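You operate a simulated robot arm through the tools that you are given. There is no shell and no other tool. Be economical: measure what you need, move in short steps, check, and stop when the job is done.

The job below is to be done with a simulated robot arm. You get a single attempt, and the scene is never put back.

Task
Take the blue cone and leave it on the top of the small table. Then fetch the white box of pads and set it on top of the paper pack. Then take the card box of paper rolls and leave it on the top of the short bench. Then take the orange pad and leave it on the top of the small table. Then stack the box marked "clips" from the top of the long bench on top of the box that says "gloves". Then push the drawer of the orange box shut. Then take the red tag from the top of the test bench and put it on top of the orange puck. Then pull the relay drawer open. The order counts. Set down upright: blue cone, white box of pads, card box of paper rolls, tag.

The check looks at the end state, three seconds after you hand in, the way a careful person would. Anything else that was tipped, shoved, dropped, spilled or broken makes it a failure.

Robot
A 6-joint arm with a fingered hand on a trunk, on a base that drives. Base frame: it is fixed to the floor where the robot stands at the start and does not move with it; the origin is under the middle of the robot, x ahead of it, y to its left, z up; the surface under the hand at the start is at about z = 0.92. Readings come in m, rad, newtons and seconds.
With the tool pointing down near the work surface it reaches from about 0.24 to 0.5 m from the robot's upright axis, wherever it stands. Its first joint turns from -2.897 to 2.897 rad. Places, roughly: blue box of gloves, grey box of leads, yellow box, [-1, -0.25, 0.75]; blue cone (19x19x33 cm) [0.5, 0, 1]; card box of paper rolls [0.5, -0.25, 1]; drawer of the orange box [-1, -1.7, 0.9]; orange pad (5x3x8 cm) [0.8, -0.4, 1]; orange puck (7x7x4 cm) [7.7, 7.6, 0.8]; paper pack [0.75, 0.25, 1]; relay drawer [7.7, 9.4, 0.7]; tag [6.75, 9.5, 1]; top of the short bench [-1.1, -2.2, 0.8]; top of the small table [2.3, -1.2, 0.6]; white box of pads [0.75, -0.25, 1]. Payload 2.3 kg.
The TCP is the grasp point between the finger pads, 0.022 m short of the fingertips. In the tool frame z runs along the fingers and y along their closing line. The gripper opens to 0.112 m. The gripper's body begins 0.06 m behind the TCP. The gripper is a hand of 3 fingers: y runs from the thumb to the fingers, the wrist lies at [0, 0, -0.218] in the tool frame.
Orientation is told as [roll, pitch, yaw] about the base's x, y, z axes, in that order, counted from this pose: with the fingers straight down and closing along the base's y, the tool's x points along the base's -x, its y along +y and its z along -z.

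Tools
- The arm moves only by the tool drive_tool. Its argument "increments" is one flat list of numbers, 6 for each row, row after row: the shift along the base's x, y, z in units of 200 mm (1.0 is 200 mm), then the turn, a rotation vector about the base's x, y, z in units of 180 degrees (1.0 is 180 degrees). In form: [x, y, z, rx, ry, rz, x, y, z, rx, ry, rz, ...]. A call has 1 to 8 rows; each row is the pose to reach, as a shift and turn from the pose commanded when the call began. A call with a number of a shift or a turn outside -1 to 1 is refused whole. A row lasts 0.2 s, in which the tool goes at most 0.05 m and 0.15 rad; a call with a longer step from one row to the next is refused whole. A pose out of reach is approached as far as the arm can. The call stops where the force on the tool passes 40 N (or 10 N more than at its start, if that is more) or the arm is blocked; 0.2 s more then pass. In this call time passes only in rows, and 0.2 s behind the last. The reply holds the time, the measured pose of the TCP, the force on the tool along the base axes, the opening and the grip force, in the units named above and with some noise, with the torque about the TCP (base axes, N m) and any sound that the robot's microphone picked up, and new pictures: "pictures" is both (left out), scene, wrist or none.
- Cameras (640 x 400 px; columns grow to the right, rows downward): "scene" is now at [0.0153, 0.1066, 1.6102]; the picture's right is [-0.46, -0.89, 0.00], its down [-0.62, 0.32, -0.72] and it looks along [0.64, -0.33, -0.70] (base axes); focal length 249 px, centre (320, 200). "wrist" rides on the gripper at [0.066, 0.003, -0.08] in the tool frame; the picture's right is [-0.05, 1.00, 0.00], its down [-0.77, -0.04, -0.64] and it looks along [-0.63, -0.03, 0.77] (tool axes); focal length 275 px, centre (320, 200). There is no depth. A picture from a camera that has moved, and an enlarged one, comes with that camera's place and axes in the base frame and with its lens. The place of the scene camera against the robot may be out by one fixed shift of up to 0.012 m in any direction.
- slide_trunk(by): slides the trunk up (or, below 0, down) by that many m; the arm and the scene camera ride with it, the base frame stays. It gives what a move gives, with no picture.
- steer(legs): drives the robot by 1 to 6 legs, each [ahead, left, turn to the left] in m, m and rad, along the robot's own axes; the way and the turn of a leg run together, so that a leg with both is an arc; at most 1.5 m and 3.142 rad a leg. The arm and the cameras ride along, it lands a little off, and it stops where it bumps. It gives what a move gives, and a new picture of the scene camera.
- curl_fingers(finger1, finger2, thumb_bend): sets how far each is bent, from 0 (flat) to 1 (curled in); at 0.3 the hand is open as for a grip, at 0.7 the pads meet at the TCP. One left out holds its place. A second passes; each finger stops where it meets its share of the squeeze, and holds until it gets a number again. It is the only way to open and close the hand. It gives what a move gives, with no picture; readings hold the bend of each and the force on the fingers (four entries, about 0 where the hand has none), thumb and palm.
- pan_tilt(pan, tilt): turns the head with the scene camera to pan (to the left, within 2.705 rad either way) and tilt (down, from -0.506 to 1.204), counted from straight ahead of the robot. It gives what a move gives, and a new picture of the scene camera.
- zoom(camera, box): a new picture of the part [left, top, right, bottom] of that camera's present view, enlarged. The clock stands still meanwhile.
- hand_in(): hands the job in; it is judged then, once.

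Work in short steps. Places have to be worked out from the pictures, the camera data and where the tool is seen: move nearer, look again, correct. Check each grasp and each placing, and mend what went wrong. You have 207 turns and 260 pictures in all, those below and enlarged ones among them. Open the gripper and draw the arm clear of the work before you hand the job in, unless the task says otherwise; then end with one line.

The tools are called after ">>>" as name(argument=value, ...) on one line, values as JSON. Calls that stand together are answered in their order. drive_tool: Moves the arm, as the interface text tells. Its arguments: {"type":"object","properties":{"increments":{"type":"array","items":{"type":"number"}},"pictures":{"type":"string","enum":["both","scene","wrist","none"]}},"required":["increments"]} The other tools are called the same way: slide_trunk (by) slides the trunk up or down; curl_fingers (finger1, finger2, thumb_bend) moves the fingers one by one; steer (legs) drives the base; pan_tilt (pan, tilt) turns the head that bears the scene camera; zoom (camera, box) takes an enlarged picture of a part of a camera's view; hand_in () hands the job in.

At the start:

```text
time: 0.0
eef_pos: [0.2867, -0.0418, 1.2225]
orientation: [0.002, -0.003, 0.002]
wrist_force: [-0.4, 0.1, -0.3]
ft_torque: [0.0, -0.04, 0.0]
finger_gap: 0.1118
grip_force: 0.0
shape: jaw
bend: [0.3, 0.3, 0.3]
finger forces: [0.0, 0.1, 0.1, 0.1, 0.0, 0.1]
trunk travel left (down, up): [-0.525, 0.065]
robot x, y, heading: [-0.0008, 0.0005, 0.002]
head pan, tilt: [-0.478, 0.77]
```

scene: 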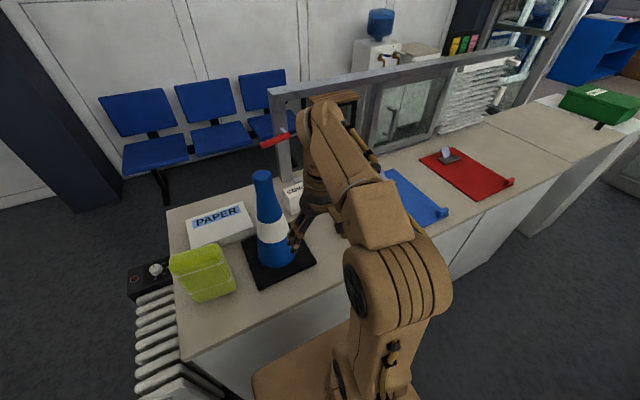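
wrist: 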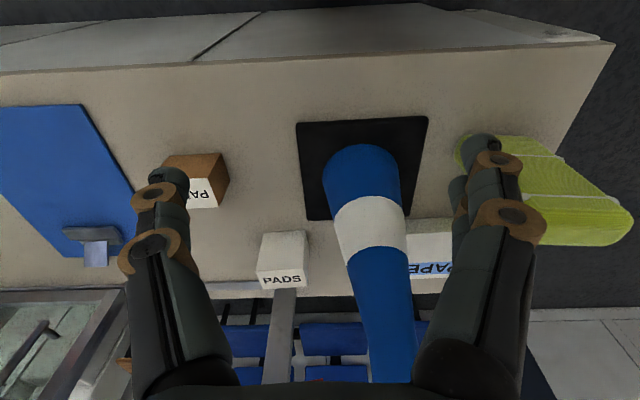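

The cone stands at about (0.46, 0.02) by both cameras. I look around first to learn the layout of the room.

>>> pan_tilt(pan=-0.6, tilt=0.35)

>>> pan_tilt(pan=-1.8, tilt=0.4)

>>> pan_tilt(pan=2.5, tilt=0.4)

>>> pan_tilt(pan=0.9, tilt=0.3)

```text
time: 0.9
eef_pos: [0.2869, -0.0411, 1.2219]
orientation: [0.002, -0.002, -0.002]
wrist_force: [0.0, -0.9, 0.1]
ft_torque: [0.0, 0.02, 0.03]
finger_gap: 0.1119
grip_force: 0.0
shape: jaw
bend: [0.3, 0.3, 0.3]
finger forces: [0.0, 0.0, 0.0, 0.0, 0.0, 0.0]
trunk travel left (down, up): [-0.525, 0.065]
robot x, y, heading: [-0.002, 0.0034, -0.0]
head pan, tilt: [-0.6, 0.351]
camera scene: at [0.0194, 0.0918, 1.6474], right [-0.56, -0.83, 0.0], down [-0.28, 0.19, -0.94], along [0.77, -0.53, -0.34], focal length 249 px, centre (320, 200)
```

scene: 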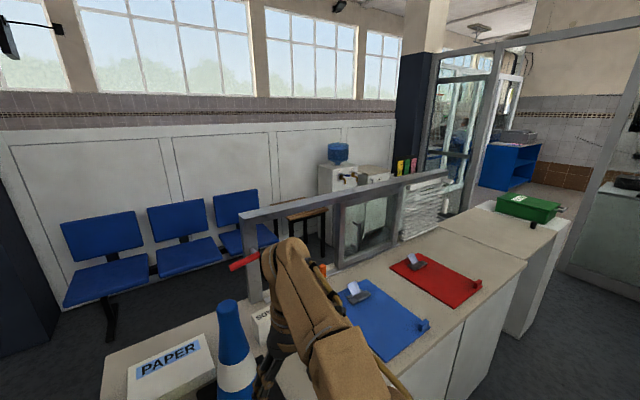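

```text
time: 2.3
eef_pos: [0.2876, -0.0418, 1.222]
orientation: [0.001, -0.001, 0.001]
wrist_force: [0.1, -0.8, 1.1]
ft_torque: [0.05, 0.03, 0.0]
finger_gap: 0.1119
grip_force: 0.0
shape: jaw
bend: [0.3, 0.3, 0.3]
finger forces: [0.1, 0.0, 0.1, 0.0, 0.0, 0.1]
trunk travel left (down, up): [-0.525, 0.065]
robot x, y, heading: [-0.0024, 0.0007, 0.002]
head pan, tilt: [-1.799, 0.4]
camera scene: at [-0.0784, 0.0541, 1.6429], right [-0.97, 0.23, 0.0], down [0.09, 0.38, -0.92], along [-0.21, -0.9, -0.39], focal length 249 px, centre (320, 200)
```

scene: 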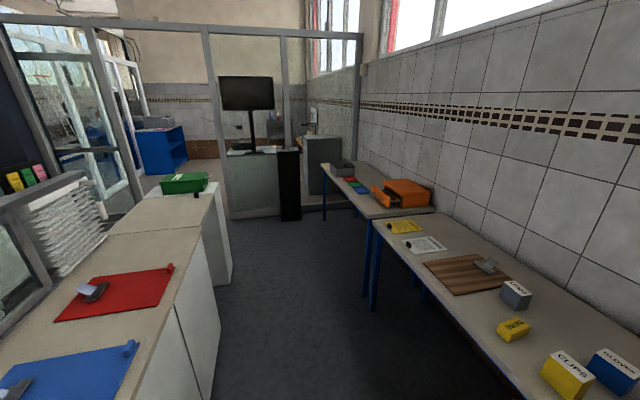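

```text
time: 5.8
eef_pos: [0.2863, -0.0402, 1.221]
orientation: [0.001, -0.002, -0.002]
wrist_force: [0.0, -0.3, -0.3]
ft_torque: [0.03, -0.03, -0.03]
finger_gap: 0.1119
grip_force: 0.2
shape: jaw
bend: [0.3, 0.3, 0.3]
finger forces: [0.0, 0.0, 0.0, 0.1, 0.1, 0.0]
trunk travel left (down, up): [-0.525, 0.065]
robot x, y, heading: [0.0047, -0.0018, -0.002]
head pan, tilt: [2.499, 0.4]
camera scene: at [-0.1316, 0.1999, 1.6429], right [0.6, 0.8, 0.0], down [0.31, -0.23, -0.92], along [-0.74, 0.55, -0.39], focal length 249 px, centre (320, 200)
```

scene: 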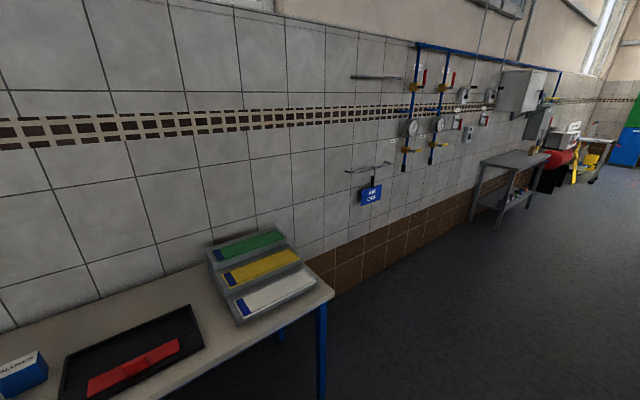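

```text
time: 7.4
eef_pos: [0.2873, -0.0414, 1.2217]
orientation: [0.001, -0.002, 0.0]
wrist_force: [0.1, -0.3, 0.0]
ft_torque: [0.02, -0.02, -0.01]
finger_gap: 0.1118
grip_force: 0.1
shape: jaw
bend: [0.3, 0.3, 0.3]
finger forces: [0.0, 0.0, 0.0, 0.0, 0.0, 0.0]
trunk travel left (down, up): [-0.525, 0.065]
robot x, y, heading: [-0.0028, -0.0001, -0.002]
head pan, tilt: [0.901, 0.3]
camera scene: at [0.0004, 0.2176, 1.6521], right [0.78, -0.62, 0.0], down [-0.18, -0.23, -0.96], along [0.59, 0.75, -0.3], focal length 249 px, centre (320, 200)
```

scene: 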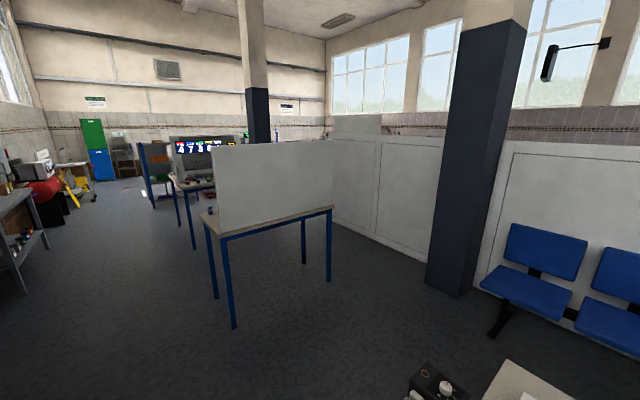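

The small table is beyond the counter by the water cooler, reached round the counter's left end. I look at that end closer, and down the near side.

>>> pan_tilt(pan=0.4, tilt=0.9)

>>> pan_tilt(pan=0.0, tilt=0.5)

```text
time: 8.4
eef_pos: [0.2858, -0.0409, 1.2221]
orientation: [0.001, -0.002, -0.002]
wrist_force: [1.0, -0.9, -0.1]
ft_torque: [-0.01, 0.01, 0.0]
finger_gap: 0.112
grip_force: 0.1
shape: jaw
bend: [0.3, 0.3, 0.3]
finger forces: [0.0, 0.1, 0.0, 0.0, 0.0, 0.0]
trunk travel left (down, up): [-0.525, 0.065]
robot x, y, heading: [0.002, 0.0031, 0.002]
head pan, tilt: [0.4, 0.901]
camera scene: at [0.0121, 0.1738, 1.5999], right [0.39, -0.92, 0.0], down [-0.72, -0.31, -0.62], along [0.57, 0.24, -0.78], focal length 249 px, centre (320, 200)
```

scene: 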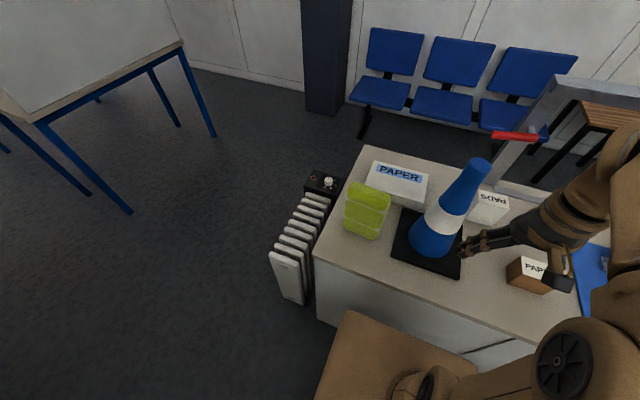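

```text
time: 9.3
eef_pos: [0.2865, -0.0413, 1.2224]
orientation: [-0.002, -0.002, 0.001]
wrist_force: [-0.1, -0.2, -0.1]
ft_torque: [0.0, 0.04, 0.03]
finger_gap: 0.1116
grip_force: 0.1
shape: jaw
bend: [0.3, 0.3, 0.3]
finger forces: [0.0, 0.1, 0.0, 0.0, 0.0, 0.1]
trunk travel left (down, up): [-0.525, 0.065]
robot x, y, heading: [-0.001, -0.0017, -0.001]
head pan, tilt: [0.0, 0.499]
camera scene: at [0.0335, 0.1445, 1.6337], right [0.0, -1.0, 0.0], down [-0.48, 0.0, -0.88], along [0.88, 0.0, -0.48], focal length 249 px, centre (320, 200)
```

scene: 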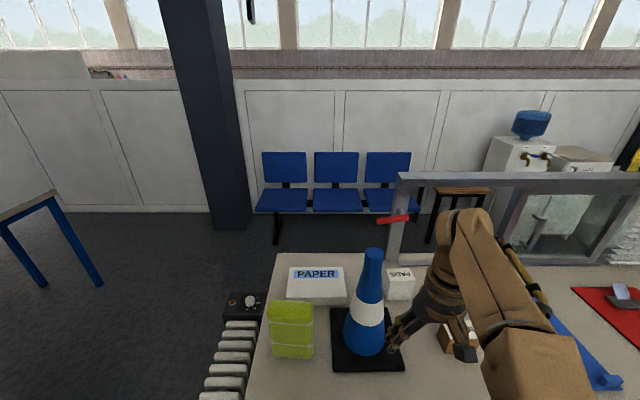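

The robot passes the heater at the counter's left end at y≈1.2. Now the cone: tip about (0.48, 0.02, 1.25). I shift in y, lower a little, and slide the open hand forward around the tip.

>>> drive_tool(increments=[0, 0.15, -0.04, 0, 0, 0, 0, 0.3, -0.08, 0, 0, 0, 0.24, 0.3, -0.08, 0, 0, 0, 0.48, 0.3, -0.08, 0, 0, 0, 0.72, 0.3, -0.08, 0, 0, 0])

```text
time: 10.5
eef_pos: [0.4189, 0.0174, 1.2041]
orientation: [0.0, 0.0, -0.002]
wrist_force: [-0.7, 0.5, -0.2]
ft_torque: [0.0, 0.01, 0.02]
finger_gap: 0.112
grip_force: 0.1
shape: jaw
bend: [0.3, 0.3, 0.3]
finger forces: [0.0, 0.0, 0.0, 0.1, 0.0, 0.1]
out of reach, approached as far as the arm can: row 5
trunk travel left (down, up): [-0.525, 0.065]
robot x, y, heading: [0.0055, 0.0041, -0.001]
head pan, tilt: [0.0, 0.499]
camera scene: at [0.0351, 0.1443, 1.6337], right [0.0, -1.0, 0.0], down [-0.48, 0.0, -0.88], along [0.88, 0.0, -0.48], focal length 249 px, centre (320, 200)
camera wrist: at [0.3522, 0.0226, 1.2854], right [0.05, 1.0, 0.0], down [0.77, -0.04, 0.64], along [0.63, -0.03, -0.77], focal length 275 px, centre (320, 200)
```

scene: 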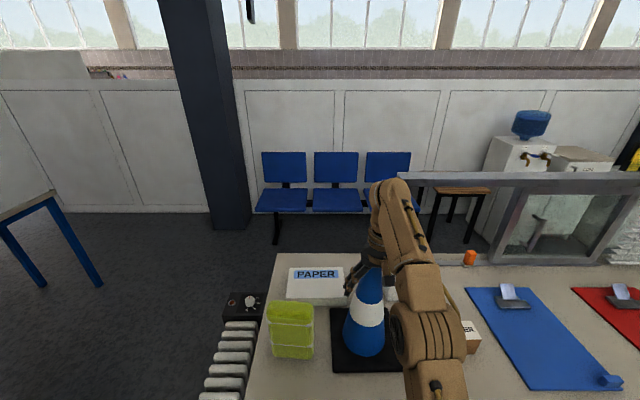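
wrist: 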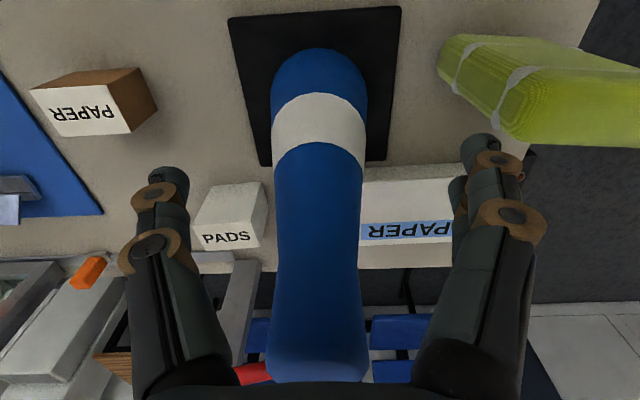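

Reach is limited at this height. I raise the trunk so the arm works lower relative to its shoulder.

>>> slide_trunk(by=0.06)

>>> drive_tool(increments=[0, 0, -0.2, 0, 0, 0, 0.15, 0, -0.28, 0, 0, 0, 0.3, 0, -0.28, 0, 0, 0])

```text
time: 11.5
eef_pos: [0.4176, 0.0185, 1.2659]
orientation: [0.001, -0.002, -0.002]
wrist_force: [0.1, -0.2, 0.1]
ft_torque: [0.01, -0.01, 0.0]
finger_gap: 0.112
grip_force: 0.0
shape: jaw
bend: [0.3, 0.3, 0.3]
finger forces: [0.0, 0.0, 0.0, 0.1, 0.0, 0.0]
trunk travel left (down, up): [-0.585, 0.005]
robot x, y, heading: [-0.0004, -0.002, 0.001]
head pan, tilt: [0.0, 0.499]
```

```text
time: 12.3
eef_pos: [0.4578, 0.018, 1.2057]
orientation: [0.002, -0.001, -0.001]
wrist_force: [0.0, 0.3, -0.4]
ft_torque: [-0.02, -0.02, -0.02]
finger_gap: 0.1118
grip_force: 0.0
shape: jaw
bend: [0.3, 0.3, 0.3]
finger forces: [0.1, 0.0, 0.0, 0.0, 0.0, 0.0]
out of reach, approached as far as the arm can: row 3
trunk travel left (down, up): [-0.585, 0.005]
robot x, y, heading: [-0.0025, 0.0011, 0.001]
head pan, tilt: [0.0, 0.499]
camera scene: at [0.0322, 0.1443, 1.6938], right [0.0, -1.0, 0.0], down [-0.48, 0.0, -0.88], along [0.88, 0.0, -0.48], focal length 249 px, centre (320, 200)
camera wrist: at [0.3908, 0.0223, 1.2867], right [0.05, 1.0, 0.0], down [0.77, -0.04, 0.64], along [0.64, -0.03, -0.77], focal length 275 px, centre (320, 200)
```

scene: 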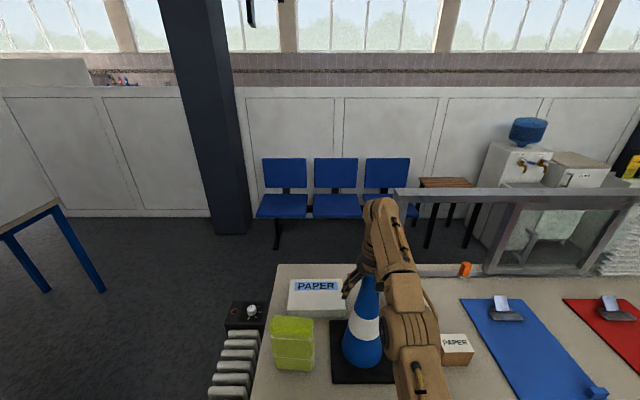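
wrist: 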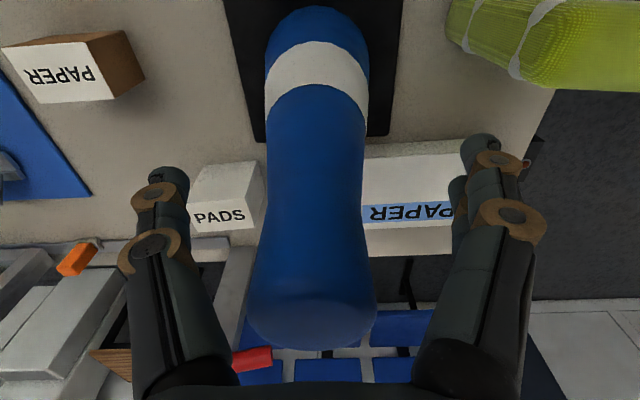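

Tip axis x seems ≈0.465–0.478. I lower 1 cm more and edge forward what the reach allows, then close.

>>> drive_tool(increments=[0, 0, -0.05, 0, 0, 0, 0.06, 0, -0.05, 0, 0, 0], pictures="none")

>>> curl_fingers(finger1=0.7, finger2=0.7, thumb_bend=0.7)

>>> zoom(camera="wrist", box=[0, 0, 640, 400])

```text
time: 12.9
eef_pos: [0.4649, 0.0234, 1.1943]
orientation: [-0.001, -0.002, -0.002]
wrist_force: [-1.4, -2.0, 2.0]
ft_torque: [0.01, -0.06, -0.06]
finger_gap: 0.1119
grip_force: 0.1
shape: jaw
bend: [0.3, 0.3, 0.3]
finger forces: [0.0, 0.0, 0.0, 0.0, 2.5, 0.0]
out of reach, approached as far as the arm can: row 2
trunk travel left (down, up): [-0.585, 0.005]
robot x, y, heading: [0.0026, -0.0025, -0.002]
head pan, tilt: [0.0, 0.499]
```

```text
time: 13.9
eef_pos: [0.4638, 0.0235, 1.1941]
orientation: [0.001, -0.001, -0.002]
wrist_force: [-0.1, -0.5, 0.2]
ft_torque: [0.01, 0.0, -0.07]
finger_gap: 0.0159
grip_force: 8.6
shape: fingers
bend: [0.7, 0.57, 0.64]
finger forces: [0.1, 8.2, 0.1, 0.1, 8.4, 0.0]
trunk travel left (down, up): [-0.585, 0.005]
robot x, y, heading: [-0.001, 0.0015, -0.0]
head pan, tilt: [0.0, 0.499]
```

```text
1.00 times, centred on (320, 200) of wrist (not enlarged: the box is as wide or as high as the picture)
camera zoom: at [0.3975, 0.028, 1.2737], right [0.05, 1.0, 0.0], down [0.77, -0.04, 0.64], along [0.64, -0.03, -0.77], focal length 275 px, centre (320, 200)
```

zoom: 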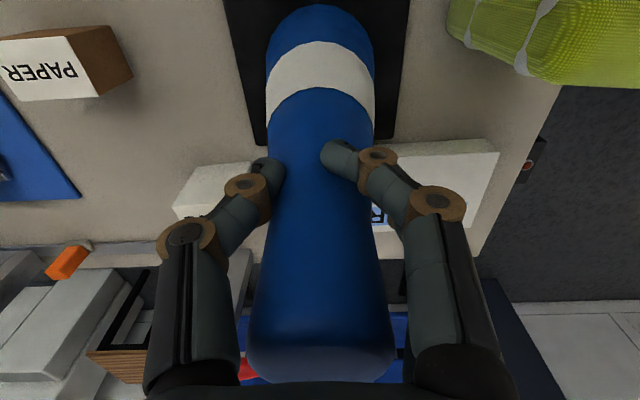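

Only finger 2 and the thumb hold; finger 1 closed short of the cone in x. I open, tip the hand slightly forward (gains reach) and move 2 cm further.

>>> curl_fingers(finger1=0.3, finger2=0.3, thumb_bend=0.3)

>>> drive_tool(increments=[0, 0, 0.03, 0, -0.045, 0, 0.1, 0, 0.02, 0, -0.045, 0], pictures="wrist")

```text
time: 14.9
eef_pos: [0.4648, 0.0242, 1.1922]
orientation: [0.0, -0.001, 0.001]
wrist_force: [-0.6, 0.0, -0.8]
ft_torque: [-0.04, 0.02, 0.0]
finger_gap: 0.1111
grip_force: 0.0
shape: fingers
bend: [0.3, 0.3, 0.3]
finger forces: [0.0, 0.0, 0.0, 0.0, 0.1, 0.1]
trunk travel left (down, up): [-0.585, 0.005]
robot x, y, heading: [-0.0026, -0.0002, 0.001]
head pan, tilt: [0.0, 0.499]
```

```text
time: 15.5
eef_pos: [0.4863, 0.0256, 1.1964]
orientation: [0.003, -0.143, -0.001]
wrist_force: [0.3, -0.2, 0.9]
ft_torque: [-0.01, 0.02, 0.03]
finger_gap: 0.1112
grip_force: 0.0
shape: fingers
bend: [0.3, 0.3, 0.3]
finger forces: [0.0, 0.0, 0.0, 0.0, 0.1, 0.0]
trunk travel left (down, up): [-0.585, 0.005]
robot x, y, heading: [-0.0015, -0.0003, -0.001]
head pan, tilt: [0.0, 0.499]
camera wrist: at [0.4091, 0.0279, 1.2666], right [0.05, 1.0, 0.01], down [0.67, -0.04, 0.74], along [0.74, -0.03, -0.67], focal length 275 px, centre (320, 200)
```

wrist: 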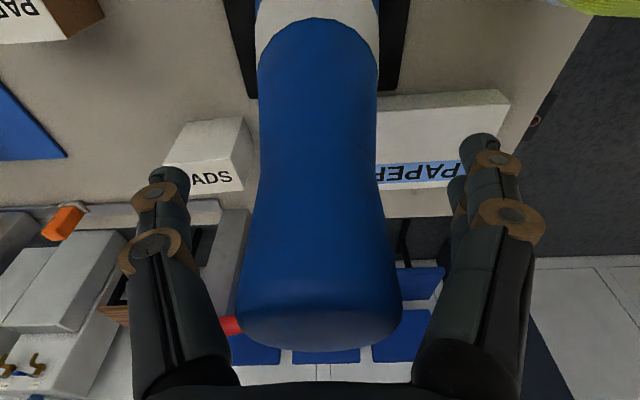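

Reached x=0.486 with an 8° tilt. Closing.

>>> curl_fingers(finger1=0.7, finger2=0.7, thumb_bend=0.7)

>>> zoom(camera="wrist", box=[0, 0, 640, 400])

```text
time: 16.5
eef_pos: [0.4841, 0.0215, 1.1968]
orientation: [0.002, -0.143, -0.001]
wrist_force: [0.4, 0.9, 2.3]
ft_torque: [0.04, -0.02, 0.05]
finger_gap: 0.0401
grip_force: 16.0
shape: fingers
bend: [0.57, 0.59, 0.61]
finger forces: [8.9, 8.0, 0.1, 0.0, 15.9, 0.1]
trunk travel left (down, up): [-0.585, 0.005]
robot x, y, heading: [-0.0004, 0.0, 0.0]
head pan, tilt: [0.0, 0.499]
```

```text
1.00 times, centred on (320, 200) of wrist (not enlarged: the box is as wide or as high as the picture)
camera zoom: at [0.4061, 0.0279, 1.2675], right [0.05, 1.0, 0.01], down [0.67, -0.04, 0.74], along [0.74, -0.03, -0.67], focal length 275 px, centre (320, 200)
```

zoom: 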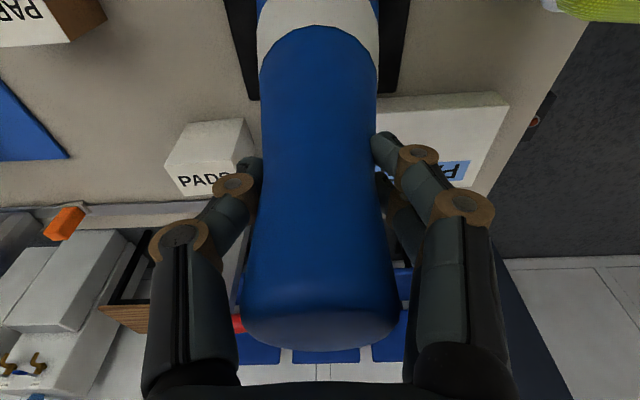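

All three fingers hold. I lift 6 cm, drawing back slightly to stay in reach.

>>> drive_tool(increments=[-0.02, 0, 0.12, 0, 0, 0, -0.1, 0, 0.25, 0, 0, 0, -0.25, 0, 0.35, 0, 0, 0])

```text
time: 17.3
eef_pos: [0.4329, 0.0232, 1.2679]
orientation: [0.002, -0.144, -0.001]
wrist_force: [-1.4, 0.5, -4.2]
ft_torque: [-0.01, 0.08, 0.04]
finger_gap: 0.0404
grip_force: 14.9
shape: fingers
bend: [0.58, 0.58, 0.61]
finger forces: [9.0, 6.7, 0.1, 0.1, 15.0, 0.0]
trunk travel left (down, up): [-0.585, 0.005]
robot x, y, heading: [0.0023, 0.0011, -0.001]
head pan, tilt: [0.0, 0.499]
camera scene: at [0.0319, 0.1444, 1.6937], right [0.0, -1.0, 0.0], down [-0.48, 0.0, -0.88], along [0.88, 0.0, -0.48], focal length 249 px, centre (320, 200)
camera wrist: at [0.3545, 0.0274, 1.3381], right [0.05, 1.0, 0.01], down [0.67, -0.04, 0.74], along [0.74, -0.03, -0.67], focal length 275 px, centre (320, 200)
```

scene: 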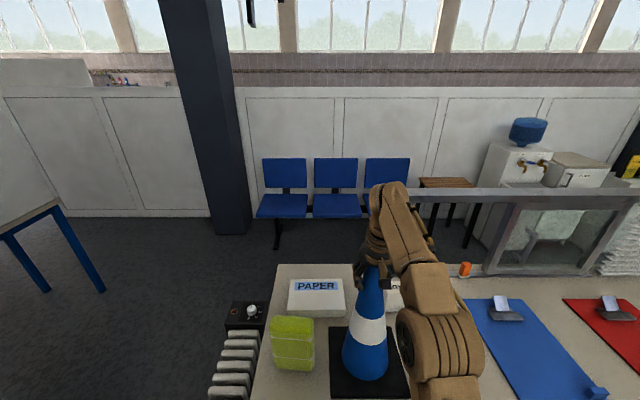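
wrist: 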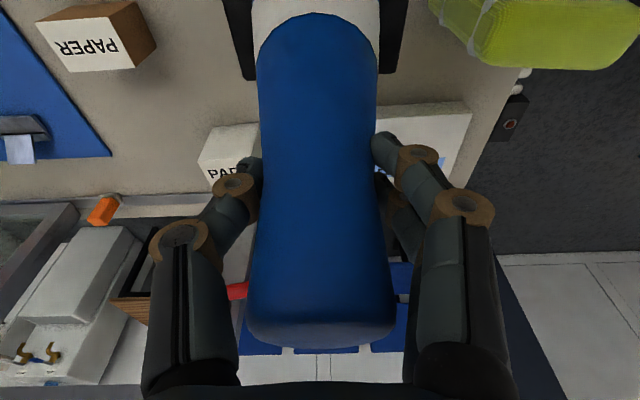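

The cone hangs upright. I back off, strafe left to y≈1.2 and go ahead past the heater.

>>> steer(legs=[[-0.22, 0, 0], [0, 1.2, 0], [1.5, 0, 0], [0.15, 0, 0], [0, 0, -1.57]])

>>> pan_tilt(pan=0.1, tilt=0.6)

```text
time: 36.5
eef_pos: [1.4476, 0.7798, 1.2674]
orientation: [0.0, -0.142, -1.572]
wrist_force: [0.5, 0.0, -4.0]
ft_torque: [0.01, -0.04, -0.04]
finger_gap: 0.0393
grip_force: 14.9
shape: fingers
bend: [0.58, 0.59, 0.61]
finger forces: [8.0, 7.4, 0.1, 0.1, 13.8, 0.0]
trunk travel left (down, up): [-0.585, 0.005]
robot x, y, heading: [1.4247, 1.2139, -1.571]
head pan, tilt: [0.0, 0.499]
camera scene: at [1.5671, 1.1868, 1.6937], right [-1.0, 0.0, 0.0], down [0.0, 0.48, -0.88], along [0.0, -0.88, -0.48], focal length 249 px, centre (320, 200)
```

scene: 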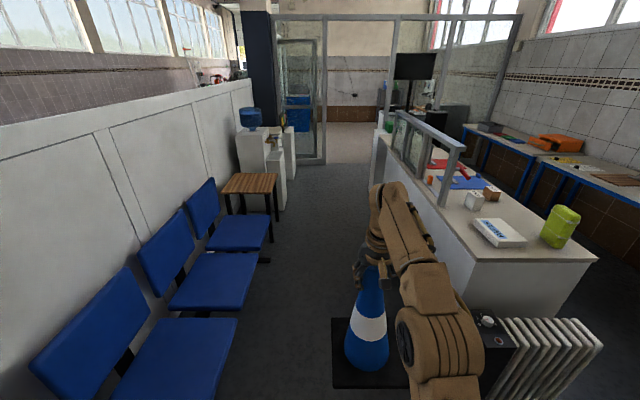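

```text
time: 37.2
eef_pos: [1.4471, 0.7796, 1.2672]
orientation: [0.001, -0.144, -1.572]
wrist_force: [0.7, -0.1, -4.1]
ft_torque: [0.01, -0.03, -0.02]
finger_gap: 0.0394
grip_force: 14.3
shape: fingers
bend: [0.58, 0.59, 0.61]
finger forces: [7.8, 7.4, 0.0, 0.0, 13.8, 0.0]
trunk travel left (down, up): [-0.585, 0.005]
robot x, y, heading: [1.4235, 1.2172, -1.575]
head pan, tilt: [0.099, 0.6]
camera scene: at [1.5758, 1.1898, 1.6847], right [-1.0, -0.1, 0.0], down [-0.06, 0.56, -0.83], along [0.08, -0.82, -0.56], focal length 249 px, centre (320, 200)
```

scene: 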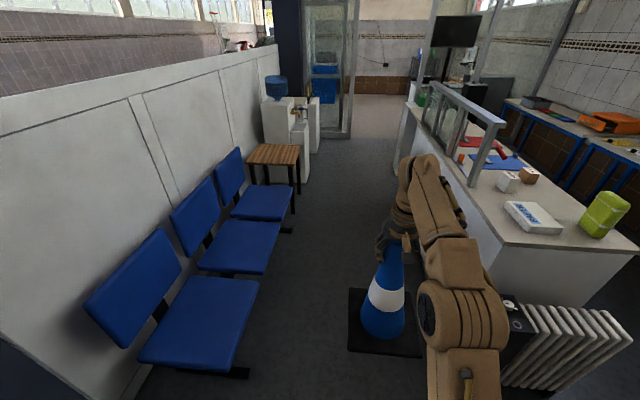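

The table top spans about x 2.05–2.52, y −1.43…−0.97. I drive down the aisle to y≈−1.1 and turn to face it.

>>> steer(legs=[[1.2, 0, 0], [1.13, 0, 0], [0, 0, 1.571]])

>>> pan_tilt(pan=-0.1, tilt=0.9)

```text
time: 52.4
eef_pos: [1.8441, -1.0762, 1.2667]
orientation: [0.001, -0.143, -0.015]
wrist_force: [0.3, -0.1, -3.9]
ft_torque: [0.05, 0.01, 0.0]
finger_gap: 0.0394
grip_force: 14.0
shape: fingers
bend: [0.58, 0.59, 0.61]
finger forces: [7.7, 7.1, 0.0, 0.1, 13.4, 0.0]
trunk travel left (down, up): [-0.585, 0.005]
robot x, y, heading: [1.4112, -1.0978, -0.014]
head pan, tilt: [0.099, 0.6]
camera scene: at [1.4422, -0.9402, 1.6846], right [0.08, -1.0, 0.0], down [-0.56, -0.05, -0.82], along [0.82, 0.07, -0.57], focal length 249 px, centre (320, 200)
```

scene: 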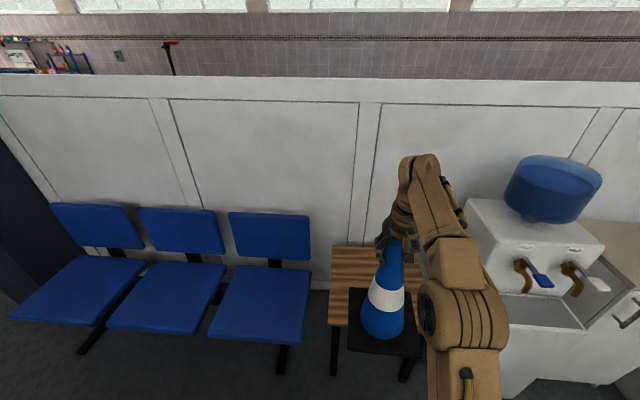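

```text
time: 53.1
eef_pos: [1.8443, -1.0765, 1.2665]
orientation: [0.002, -0.143, -0.015]
wrist_force: [0.2, 0.5, -4.7]
ft_torque: [0.0, 0.02, -0.03]
finger_gap: 0.0393
grip_force: 14.5
shape: fingers
bend: [0.58, 0.59, 0.61]
finger forces: [7.8, 7.1, 0.0, 0.0, 13.5, 0.1]
trunk travel left (down, up): [-0.585, 0.005]
robot x, y, heading: [1.4057, -1.0917, -0.017]
head pan, tilt: [-0.099, 0.901]
camera scene: at [1.4292, -0.9562, 1.6599], right [-0.11, -0.99, 0.0], down [-0.78, 0.09, -0.62], along [0.62, -0.07, -0.78], focal length 249 px, centre (320, 200)
```

scene: 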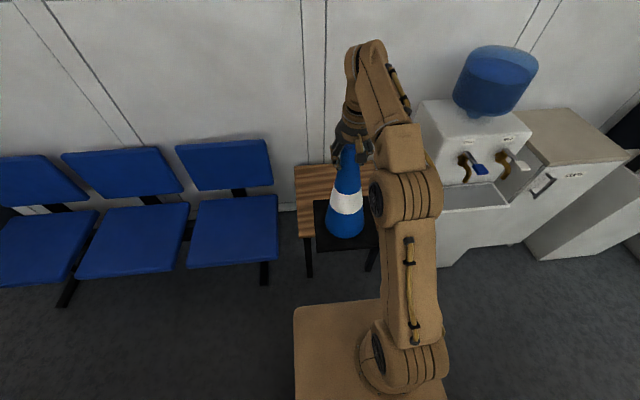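

The base front seems ~0.3 m ahead of its axis. I drive ahead 0.29 m, then lower the trunk 0.29 m.

>>> steer(legs=[[0.29, 0, 0.016]])

>>> slide_trunk(by=-0.29)

>>> pan_tilt(pan=0.1, tilt=1.1)

```text
time: 55.1
eef_pos: [2.1326, -1.0705, 1.2669]
orientation: [0.002, -0.143, 0.002]
wrist_force: [-0.2, 1.0, -3.9]
ft_torque: [-0.01, 0.03, -0.01]
finger_gap: 0.0392
grip_force: 14.4
shape: fingers
bend: [0.59, 0.59, 0.61]
finger forces: [8.0, 7.2, 0.0, 0.0, 13.8, 0.0]
trunk travel left (down, up): [-0.585, 0.005]
robot x, y, heading: [1.7001, -1.0958, 0.0]
head pan, tilt: [-0.099, 0.901]
camera scene: at [1.7174, -0.9577, 1.6599], right [-0.1, -1.0, 0.0], down [-0.78, 0.08, -0.62], along [0.62, -0.06, -0.78], focal length 249 px, centre (320, 200)
```

scene: 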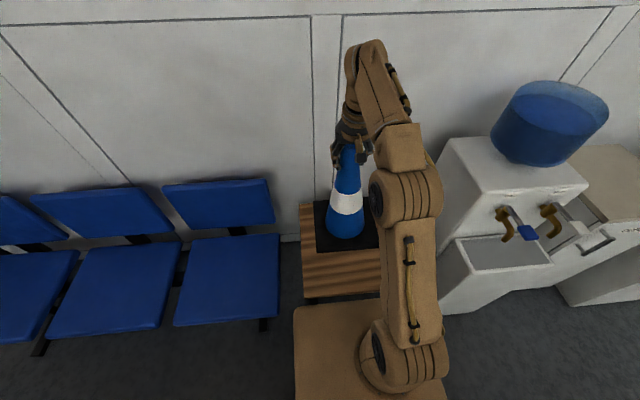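

```text
time: 58.1
eef_pos: [2.1324, -1.0713, 0.9772]
orientation: [0.0, -0.144, 0.003]
wrist_force: [0.0, 0.1, -4.5]
ft_torque: [0.04, 0.01, 0.01]
finger_gap: 0.0393
grip_force: 14.8
shape: fingers
bend: [0.59, 0.59, 0.61]
finger forces: [7.7, 7.5, 0.1, 0.1, 13.8, 0.0]
trunk travel left (down, up): [-0.295, 0.295]
robot x, y, heading: [1.6994, -1.0936, -0.001]
head pan, tilt: [-0.099, 0.901]
```

```text
time: 58.8
eef_pos: [2.1325, -1.0699, 0.9772]
orientation: [0.001, -0.142, 0.002]
wrist_force: [0.7, -0.2, -4.2]
ft_torque: [0.05, 0.0, 0.01]
finger_gap: 0.0392
grip_force: 14.4
shape: fingers
bend: [0.59, 0.59, 0.61]
finger forces: [7.8, 7.2, 0.0, 0.0, 13.8, 0.1]
trunk travel left (down, up): [-0.295, 0.295]
robot x, y, heading: [1.6968, -1.0927, -0.0]
head pan, tilt: [0.099, 1.1]
camera scene: at [1.7045, -0.9441, 1.3561], right [0.1, -0.99, 0.0], down [-0.89, -0.09, -0.45], along [0.45, 0.05, -0.89], focal length 249 px, centre (320, 200)
```

scene: 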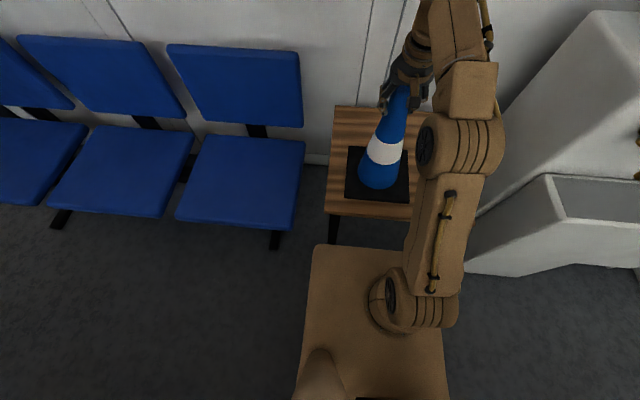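

The cone base is over the table (front edge x≈2.05, cone base ≈2.06–2.24). I extend 4 cm and lower to just above the top.

>>> drive_tool(increments=[0.1, -0.05, -0.1, 0, 0, 0, 0.2, -0.05, -0.25, 0, 0, 0, 0.25, -0.05, -0.42, 0, 0, 0], pictures="scene")

```text
time: 59.6
eef_pos: [2.1814, -1.0812, 0.8966]
orientation: [0.002, -0.156, 0.003]
wrist_force: [7.6, -1.2, 33.3]
ft_torque: [-0.05, -0.23, 0.19]
finger_gap: 0.0395
grip_force: 22.6
shape: fingers
bend: [0.63, 0.63, 0.61]
finger forces: [11.5, 10.7, 0.0, 0.0, 22.9, 0.0]
trunk travel left (down, up): [-0.295, 0.295]
robot x, y, heading: [1.7002, -1.0942, 0.005]
head pan, tilt: [0.099, 1.1]
camera scene: at [1.7002, -0.9442, 1.357], right [0.1, -0.99, 0.0], down [-0.89, -0.09, -0.46], along [0.45, 0.05, -0.89], focal length 249 px, centre (320, 200)
```

scene: 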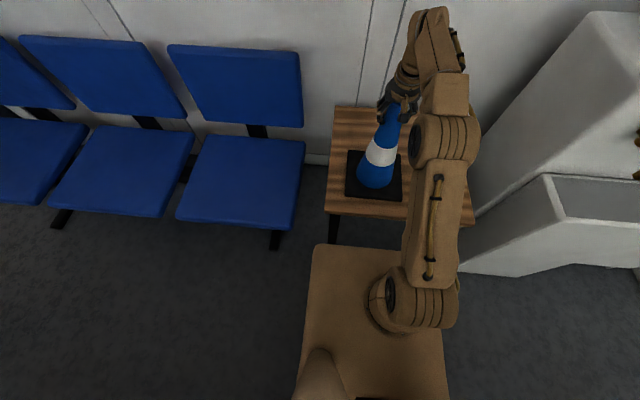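

It is pressing on the table top (≈0.62). I ease up 6 mm, then open.

>>> drive_tool(increments=[0, 0, 0.03, 0, 0, 0], pictures="none")

>>> drive_tool(increments=[0, 0, 0.02, 0, 0, 0], pictures="wrist")

```text
time: 60.0
eef_pos: [2.1825, -1.0815, 0.8995]
orientation: [0.002, -0.142, 0.0]
wrist_force: [5.9, -0.7, 14.4]
ft_torque: [-0.01, -0.13, 0.18]
finger_gap: 0.0397
grip_force: 19.0
shape: fingers
bend: [0.63, 0.63, 0.61]
finger forces: [9.4, 8.8, 0.0, 0.0, 19.3, 0.1]
trunk travel left (down, up): [-0.295, 0.295]
robot x, y, heading: [1.6972, -1.0983, 0.004]
head pan, tilt: [0.099, 1.1]
```

```text
time: 60.4
eef_pos: [2.183, -1.0794, 0.9014]
orientation: [0.004, -0.137, 0.002]
wrist_force: [0.6, 0.2, -4.5]
ft_torque: [0.08, 0.01, 0.0]
finger_gap: 0.0394
grip_force: 14.1
shape: fingers
bend: [0.6, 0.61, 0.61]
finger forces: [8.1, 7.4, 0.1, 0.0, 14.1, 0.0]
trunk travel left (down, up): [-0.295, 0.295]
robot x, y, heading: [1.7014, -1.092, -0.0]
head pan, tilt: [0.099, 1.1]
camera wrist: at [2.105, -1.0762, 0.9719], right [0.04, 1.0, 0.01], down [0.68, -0.04, 0.74], along [0.74, -0.03, -0.68], focal length 275 px, centre (320, 200)
```

wrist: 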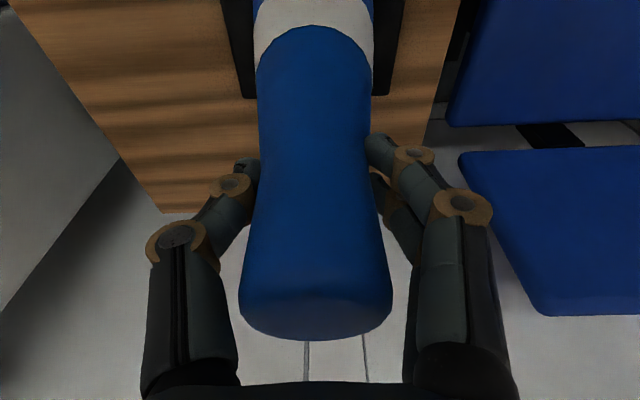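

Now it bears only its weight a few mm up; I lower 3 mm and open.

>>> drive_tool(increments=[0, 0, -0.015, 0, 0, 0], pictures="none")

>>> curl_fingers(finger1=0.3, finger2=0.3, thumb_bend=0.3)

>>> drive_tool(increments=[0, 0, 0.1, 0, 0, 0, -0.1, 0, 0.25, 0, 0, 0, -0.2, 0, 0.42, 0, 0, 0, -0.4, 0, 0.5, 0, 0, 0, -0.64, 0, 0.5, 0, 0, 0], pictures="scene")

```text
time: 60.8
eef_pos: [2.183, -1.0808, 0.9011]
orientation: [0.002, -0.143, 0.0]
wrist_force: [0.3, -2.0, 2.6]
ft_torque: [0.02, -0.02, 0.02]
finger_gap: 0.0393
grip_force: 16.1
shape: fingers
bend: [0.6, 0.61, 0.61]
finger forces: [8.0, 7.3, 0.1, 0.0, 16.3, 0.0]
trunk travel left (down, up): [-0.295, 0.295]
robot x, y, heading: [1.6985, -1.0938, -0.001]
head pan, tilt: [0.099, 1.1]
```

```text
time: 61.8
eef_pos: [2.1825, -1.0806, 0.8999]
orientation: [0.0, -0.144, 0.004]
wrist_force: [0.1, -0.3, 0.0]
ft_torque: [-0.04, 0.0, 0.01]
finger_gap: 0.111
grip_force: 0.0
shape: fingers
bend: [0.3, 0.3, 0.3]
finger forces: [0.1, 0.0, 0.0, 0.1, 0.0, 0.0]
trunk travel left (down, up): [-0.295, 0.295]
robot x, y, heading: [1.6986, -1.0972, 0.002]
head pan, tilt: [0.099, 1.1]
```

```text
time: 63.0
eef_pos: [2.055, -1.0813, 1.0023]
orientation: [0.002, -0.142, 0.002]
wrist_force: [-0.3, -0.7, 0.3]
ft_torque: [0.0, -0.03, 0.01]
finger_gap: 0.1112
grip_force: 0.0
shape: fingers
bend: [0.3, 0.3, 0.3]
finger forces: [0.1, 0.0, 0.0, 0.0, 0.0, 0.0]
trunk travel left (down, up): [-0.295, 0.295]
robot x, y, heading: [1.7003, -1.0944, -0.001]
head pan, tilt: [0.099, 1.1]
camera scene: at [1.703, -0.9441, 1.356], right [0.1, -0.99, 0.0], down [-0.89, -0.09, -0.45], along [0.45, 0.05, -0.89], focal length 249 px, centre (320, 200)
```

scene: 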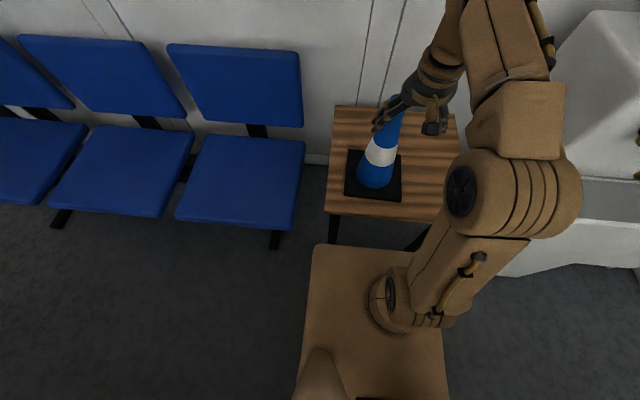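

The cone stands upright on the table. Next the pads box: I raise the trunk and drive back round to the near side of the counter, heading unchanged.

>>> slide_trunk(by=0.29)

>>> steer(legs=[[-0.28, 0, 0], [0, 1.2, 0], [0, 1.1, 0], [-1.5, 0, 0], [-0.12, 0, 0], [0, -1.3, 0]])

>>> pan_tilt(pan=0.0, tilt=0.9)

```text
time: 65.9
eef_pos: [2.0552, -1.0815, 1.2895]
orientation: [0.002, -0.142, 0.002]
wrist_force: [0.2, -0.7, 0.0]
ft_torque: [0.0, 0.02, -0.03]
finger_gap: 0.1111
grip_force: 0.0
shape: fingers
bend: [0.3, 0.3, 0.3]
finger forces: [0.0, 0.0, 0.1, 0.0, 0.0, 0.0]
trunk travel left (down, up): [-0.585, 0.005]
robot x, y, heading: [1.7006, -1.0974, -0.004]
head pan, tilt: [0.099, 1.1]
```

```text
time: 92.9
eef_pos: [0.184, -0.0872, 1.2907]
orientation: [0.001, -0.142, 0.037]
wrist_force: [0.4, -0.5, -0.2]
ft_torque: [0.03, 0.0, 0.0]
finger_gap: 0.111
grip_force: 0.1
shape: fingers
bend: [0.3, 0.3, 0.3]
finger forces: [0.1, 0.1, 0.1, 0.0, 0.0, 0.0]
trunk travel left (down, up): [-0.585, 0.005]
robot x, y, heading: [-0.1702, -0.113, 0.035]
head pan, tilt: [0.099, 1.1]
camera scene: at [-0.1716, 0.0363, 1.6461], right [0.14, -0.99, 0.0], down [-0.88, -0.12, -0.45], along [0.45, 0.06, -0.89], focal length 249 px, centre (320, 200)
```

scene: 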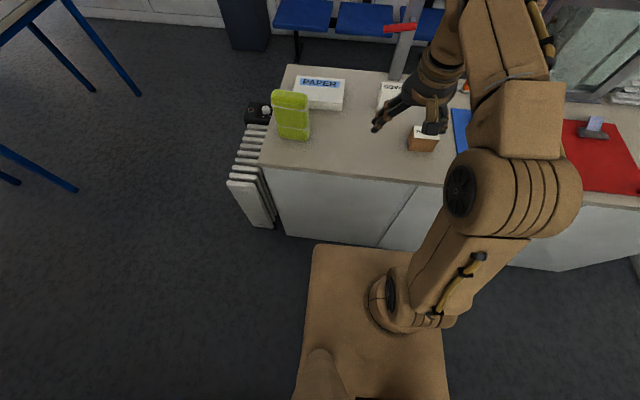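

```text
time: 93.6
eef_pos: [0.1836, -0.0881, 1.2908]
orientation: [0.001, -0.144, 0.04]
wrist_force: [-0.1, -0.5, -0.8]
ft_torque: [0.01, -0.02, 0.01]
finger_gap: 0.111
grip_force: 0.0
shape: fingers
bend: [0.3, 0.3, 0.3]
finger forces: [0.1, 0.0, 0.1, 0.1, 0.0, 0.1]
trunk travel left (down, up): [-0.585, 0.005]
robot x, y, heading: [-0.1737, -0.1157, 0.045]
head pan, tilt: [0.0, 0.901]
camera scene: at [-0.1588, 0.0308, 1.6598], right [0.04, -1.0, 0.0], down [-0.78, -0.03, -0.62], along [0.62, 0.02, -0.78], focal length 249 px, centre (320, 200)
```

scene: 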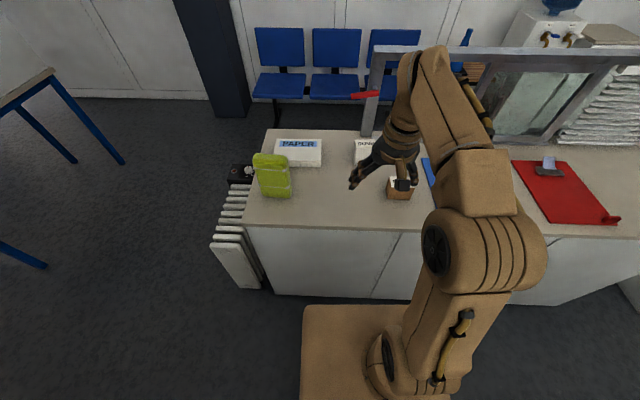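

Let me see the pads box and paper pack enlarged.

>>> zoom(camera="scene", box=[240, 110, 440, 235])

>>> zoom(camera="wrist", box=[0, 0, 640, 400])

```text
3.20 times, centred on (340, 172) of scene
camera zoom: at [-0.1588, 0.0308, 1.6598], right [0.04, -1.0, 0.0], down [-0.78, -0.03, -0.62], along [0.62, 0.02, -0.78], focal length 796 px, centre (256, 288)
```

zoom: 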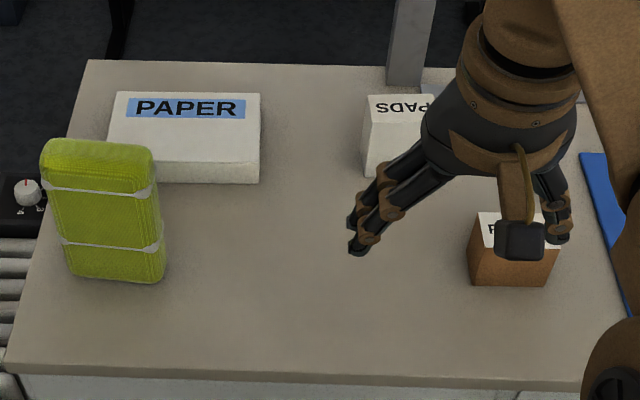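

```text
1.00 times, centred on (320, 200) of wrist (not enlarged: the box is as wide or as high as the picture)
camera zoom: at [0.1063, -0.0865, 1.3611], right [0.01, 1.0, 0.01], down [0.67, -0.01, 0.74], along [0.74, 0.0, -0.67], focal length 275 px, centre (320, 200)
```

zoom: 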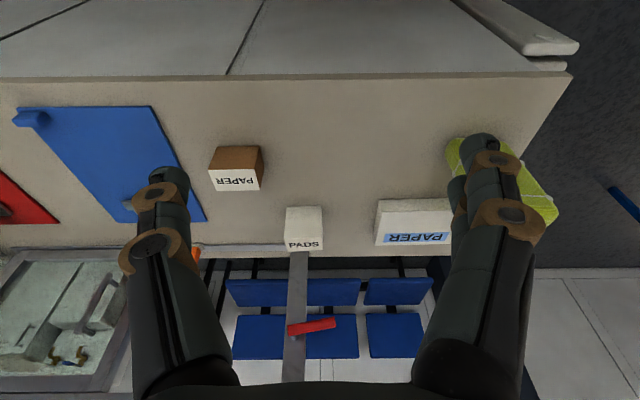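

Estimates: pads box ≈9 cm wide (y) × 6 × 9 tall, centre (0.648, −0.127), top z≈1.01; paper pack centre (0.66, 0.155), top ≈0.966. I drive ahead to x≈0.02 and straighten.

>>> steer(legs=[[0.19, 0.0, -0.04]])

```text
time: 95.2
eef_pos: [0.3751, -0.0973, 1.2892]
orientation: [0.0, -0.143, -0.001]
wrist_force: [-0.9, -0.4, 0.9]
ft_torque: [0.02, 0.04, 0.02]
finger_gap: 0.1113
grip_force: 0.1
shape: fingers
bend: [0.3, 0.3, 0.3]
finger forces: [0.0, 0.0, 0.1, 0.0, 0.0, 0.1]
trunk travel left (down, up): [-0.585, 0.005]
robot x, y, heading: [0.0225, -0.1121, -0.001]
head pan, tilt: [0.0, 0.901]
camera scene: at [0.0358, 0.0339, 1.6599], right [0.0, -1.0, 0.0], down [-0.78, 0.0, -0.62], along [0.62, 0.0, -0.78], focal length 249 px, centre (320, 200)
```

scene: 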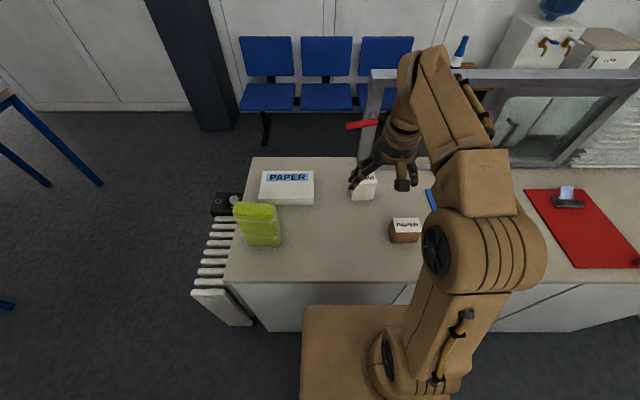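

Now I widen the fingers a bit and swing to a 45° forward tilt, stopping short of the box.

>>> curl_fingers(finger1=0.2, finger2=0.2, thumb_bend=0.2)

>>> drive_tool(increments=[0.1, -0.02, -0.1, 0, -0.03, 0, 0.2, -0.04, -0.24, 0, -0.06, 0, 0.32, -0.06, -0.4, 0, -0.09, 0, 0.44, -0.08, -0.56, 0, -0.12, 0, 0.56, -0.1, -0.72, 0, -0.15, 0, 0.68, -0.12, -0.86, 0, -0.18, 0, 0.78, -0.15, -0.98, 0, -0.204, 0])

```text
time: 96.2
eef_pos: [0.3737, -0.0978, 1.2913]
orientation: [0.003, -0.142, -0.002]
wrist_force: [0.8, 0.0, -1.1]
ft_torque: [0.0, -0.02, 0.04]
finger_gap: 0.1288
grip_force: 0.1
shape: fingers
bend: [0.2, 0.2, 0.2]
finger forces: [0.0, 0.0, 0.0, 0.1, 0.1, 0.0]
trunk travel left (down, up): [-0.585, 0.005]
robot x, y, heading: [0.0208, -0.1129, -0.004]
head pan, tilt: [0.0, 0.901]
```

```text
time: 97.8
eef_pos: [0.5264, -0.1302, 1.1144]
orientation: [-0.027, -0.728, 0.0]
wrist_force: [0.1, -0.2, -0.8]
ft_torque: [-0.03, 0.01, 0.01]
finger_gap: 0.129
grip_force: 0.0
shape: fingers
bend: [0.2, 0.2, 0.2]
finger forces: [0.0, 0.0, 0.0, 0.1, 0.0, 0.0]
out of reach, approached as far as the arm can: row 6, 7
trunk travel left (down, up): [-0.585, 0.005]
robot x, y, heading: [0.0148, -0.1087, 0.003]
head pan, tilt: [0.0, 0.901]
camera scene: at [0.0363, 0.0337, 1.6599], right [0.0, -1.0, 0.0], down [-0.78, 0.0, -0.62], along [0.62, 0.0, -0.78], focal length 249 px, centre (320, 200)
camera wrist: at [0.4222, -0.1237, 1.1299], right [0.05, 1.0, 0.01], down [0.15, -0.02, 0.99], along [0.99, -0.05, -0.15], focal length 275 px, centre (320, 200)
```

scene: 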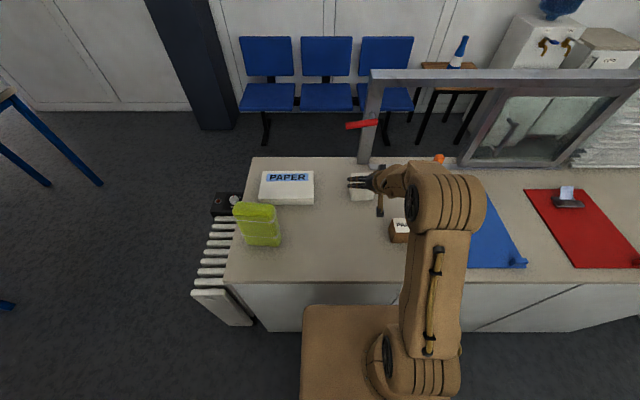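
wrist: 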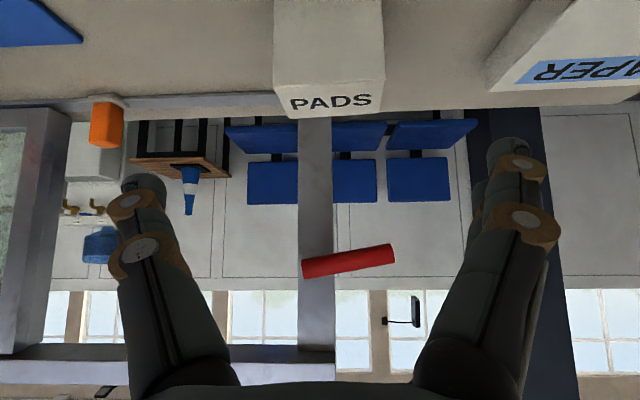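

The arm ran short at this tilt, though the box sits centred between the fingers. I test a gentler tilt while advancing toward the box.

>>> drive_tool(increments=[0.1, 0.01, 0.0, 0, 0.04, 0, 0.25, 0.01, -0.1, 0, 0.08, 0, 0.4, 0.01, -0.2, 0, 0.09, 0])

```text
time: 98.6
eef_pos: [0.6081, -0.1246, 1.0531]
orientation: [0.002, -0.498, -0.003]
wrist_force: [-0.6, 0.0, -0.5]
ft_torque: [-0.02, 0.02, -0.04]
finger_gap: 0.1292
grip_force: 0.0
shape: fingers
bend: [0.2, 0.2, 0.2]
finger forces: [0.0, 0.0, 0.1, 0.0, 0.0, 0.1]
out of reach, approached as far as the arm can: row 1
trunk travel left (down, up): [-0.585, 0.005]
robot x, y, heading: [0.0146, -0.1069, 0.001]
head pan, tilt: [0.0, 0.901]
camera scene: at [0.0358, 0.0337, 1.6599], right [0.0, -1.0, 0.0], down [-0.78, 0.0, -0.62], along [0.62, 0.0, -0.78], focal length 249 px, centre (320, 200)
camera wrist: at [0.5116, -0.1209, 1.0925], right [0.04, 1.0, 0.02], down [0.37, -0.04, 0.93], along [0.93, -0.03, -0.37], focal length 275 px, centre (320, 200)
```

scene: 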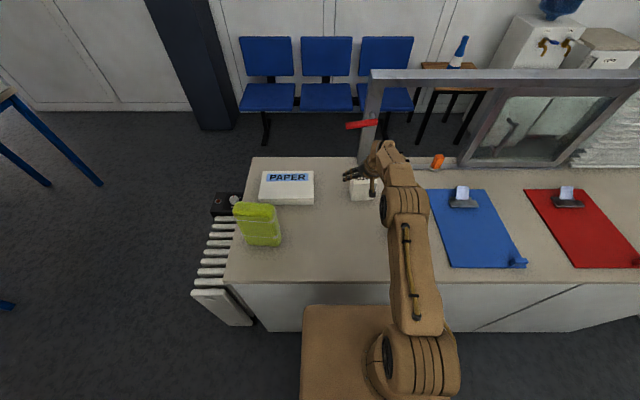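
wrist: 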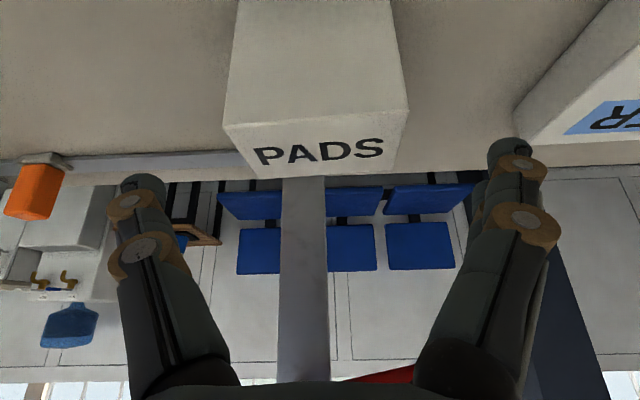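

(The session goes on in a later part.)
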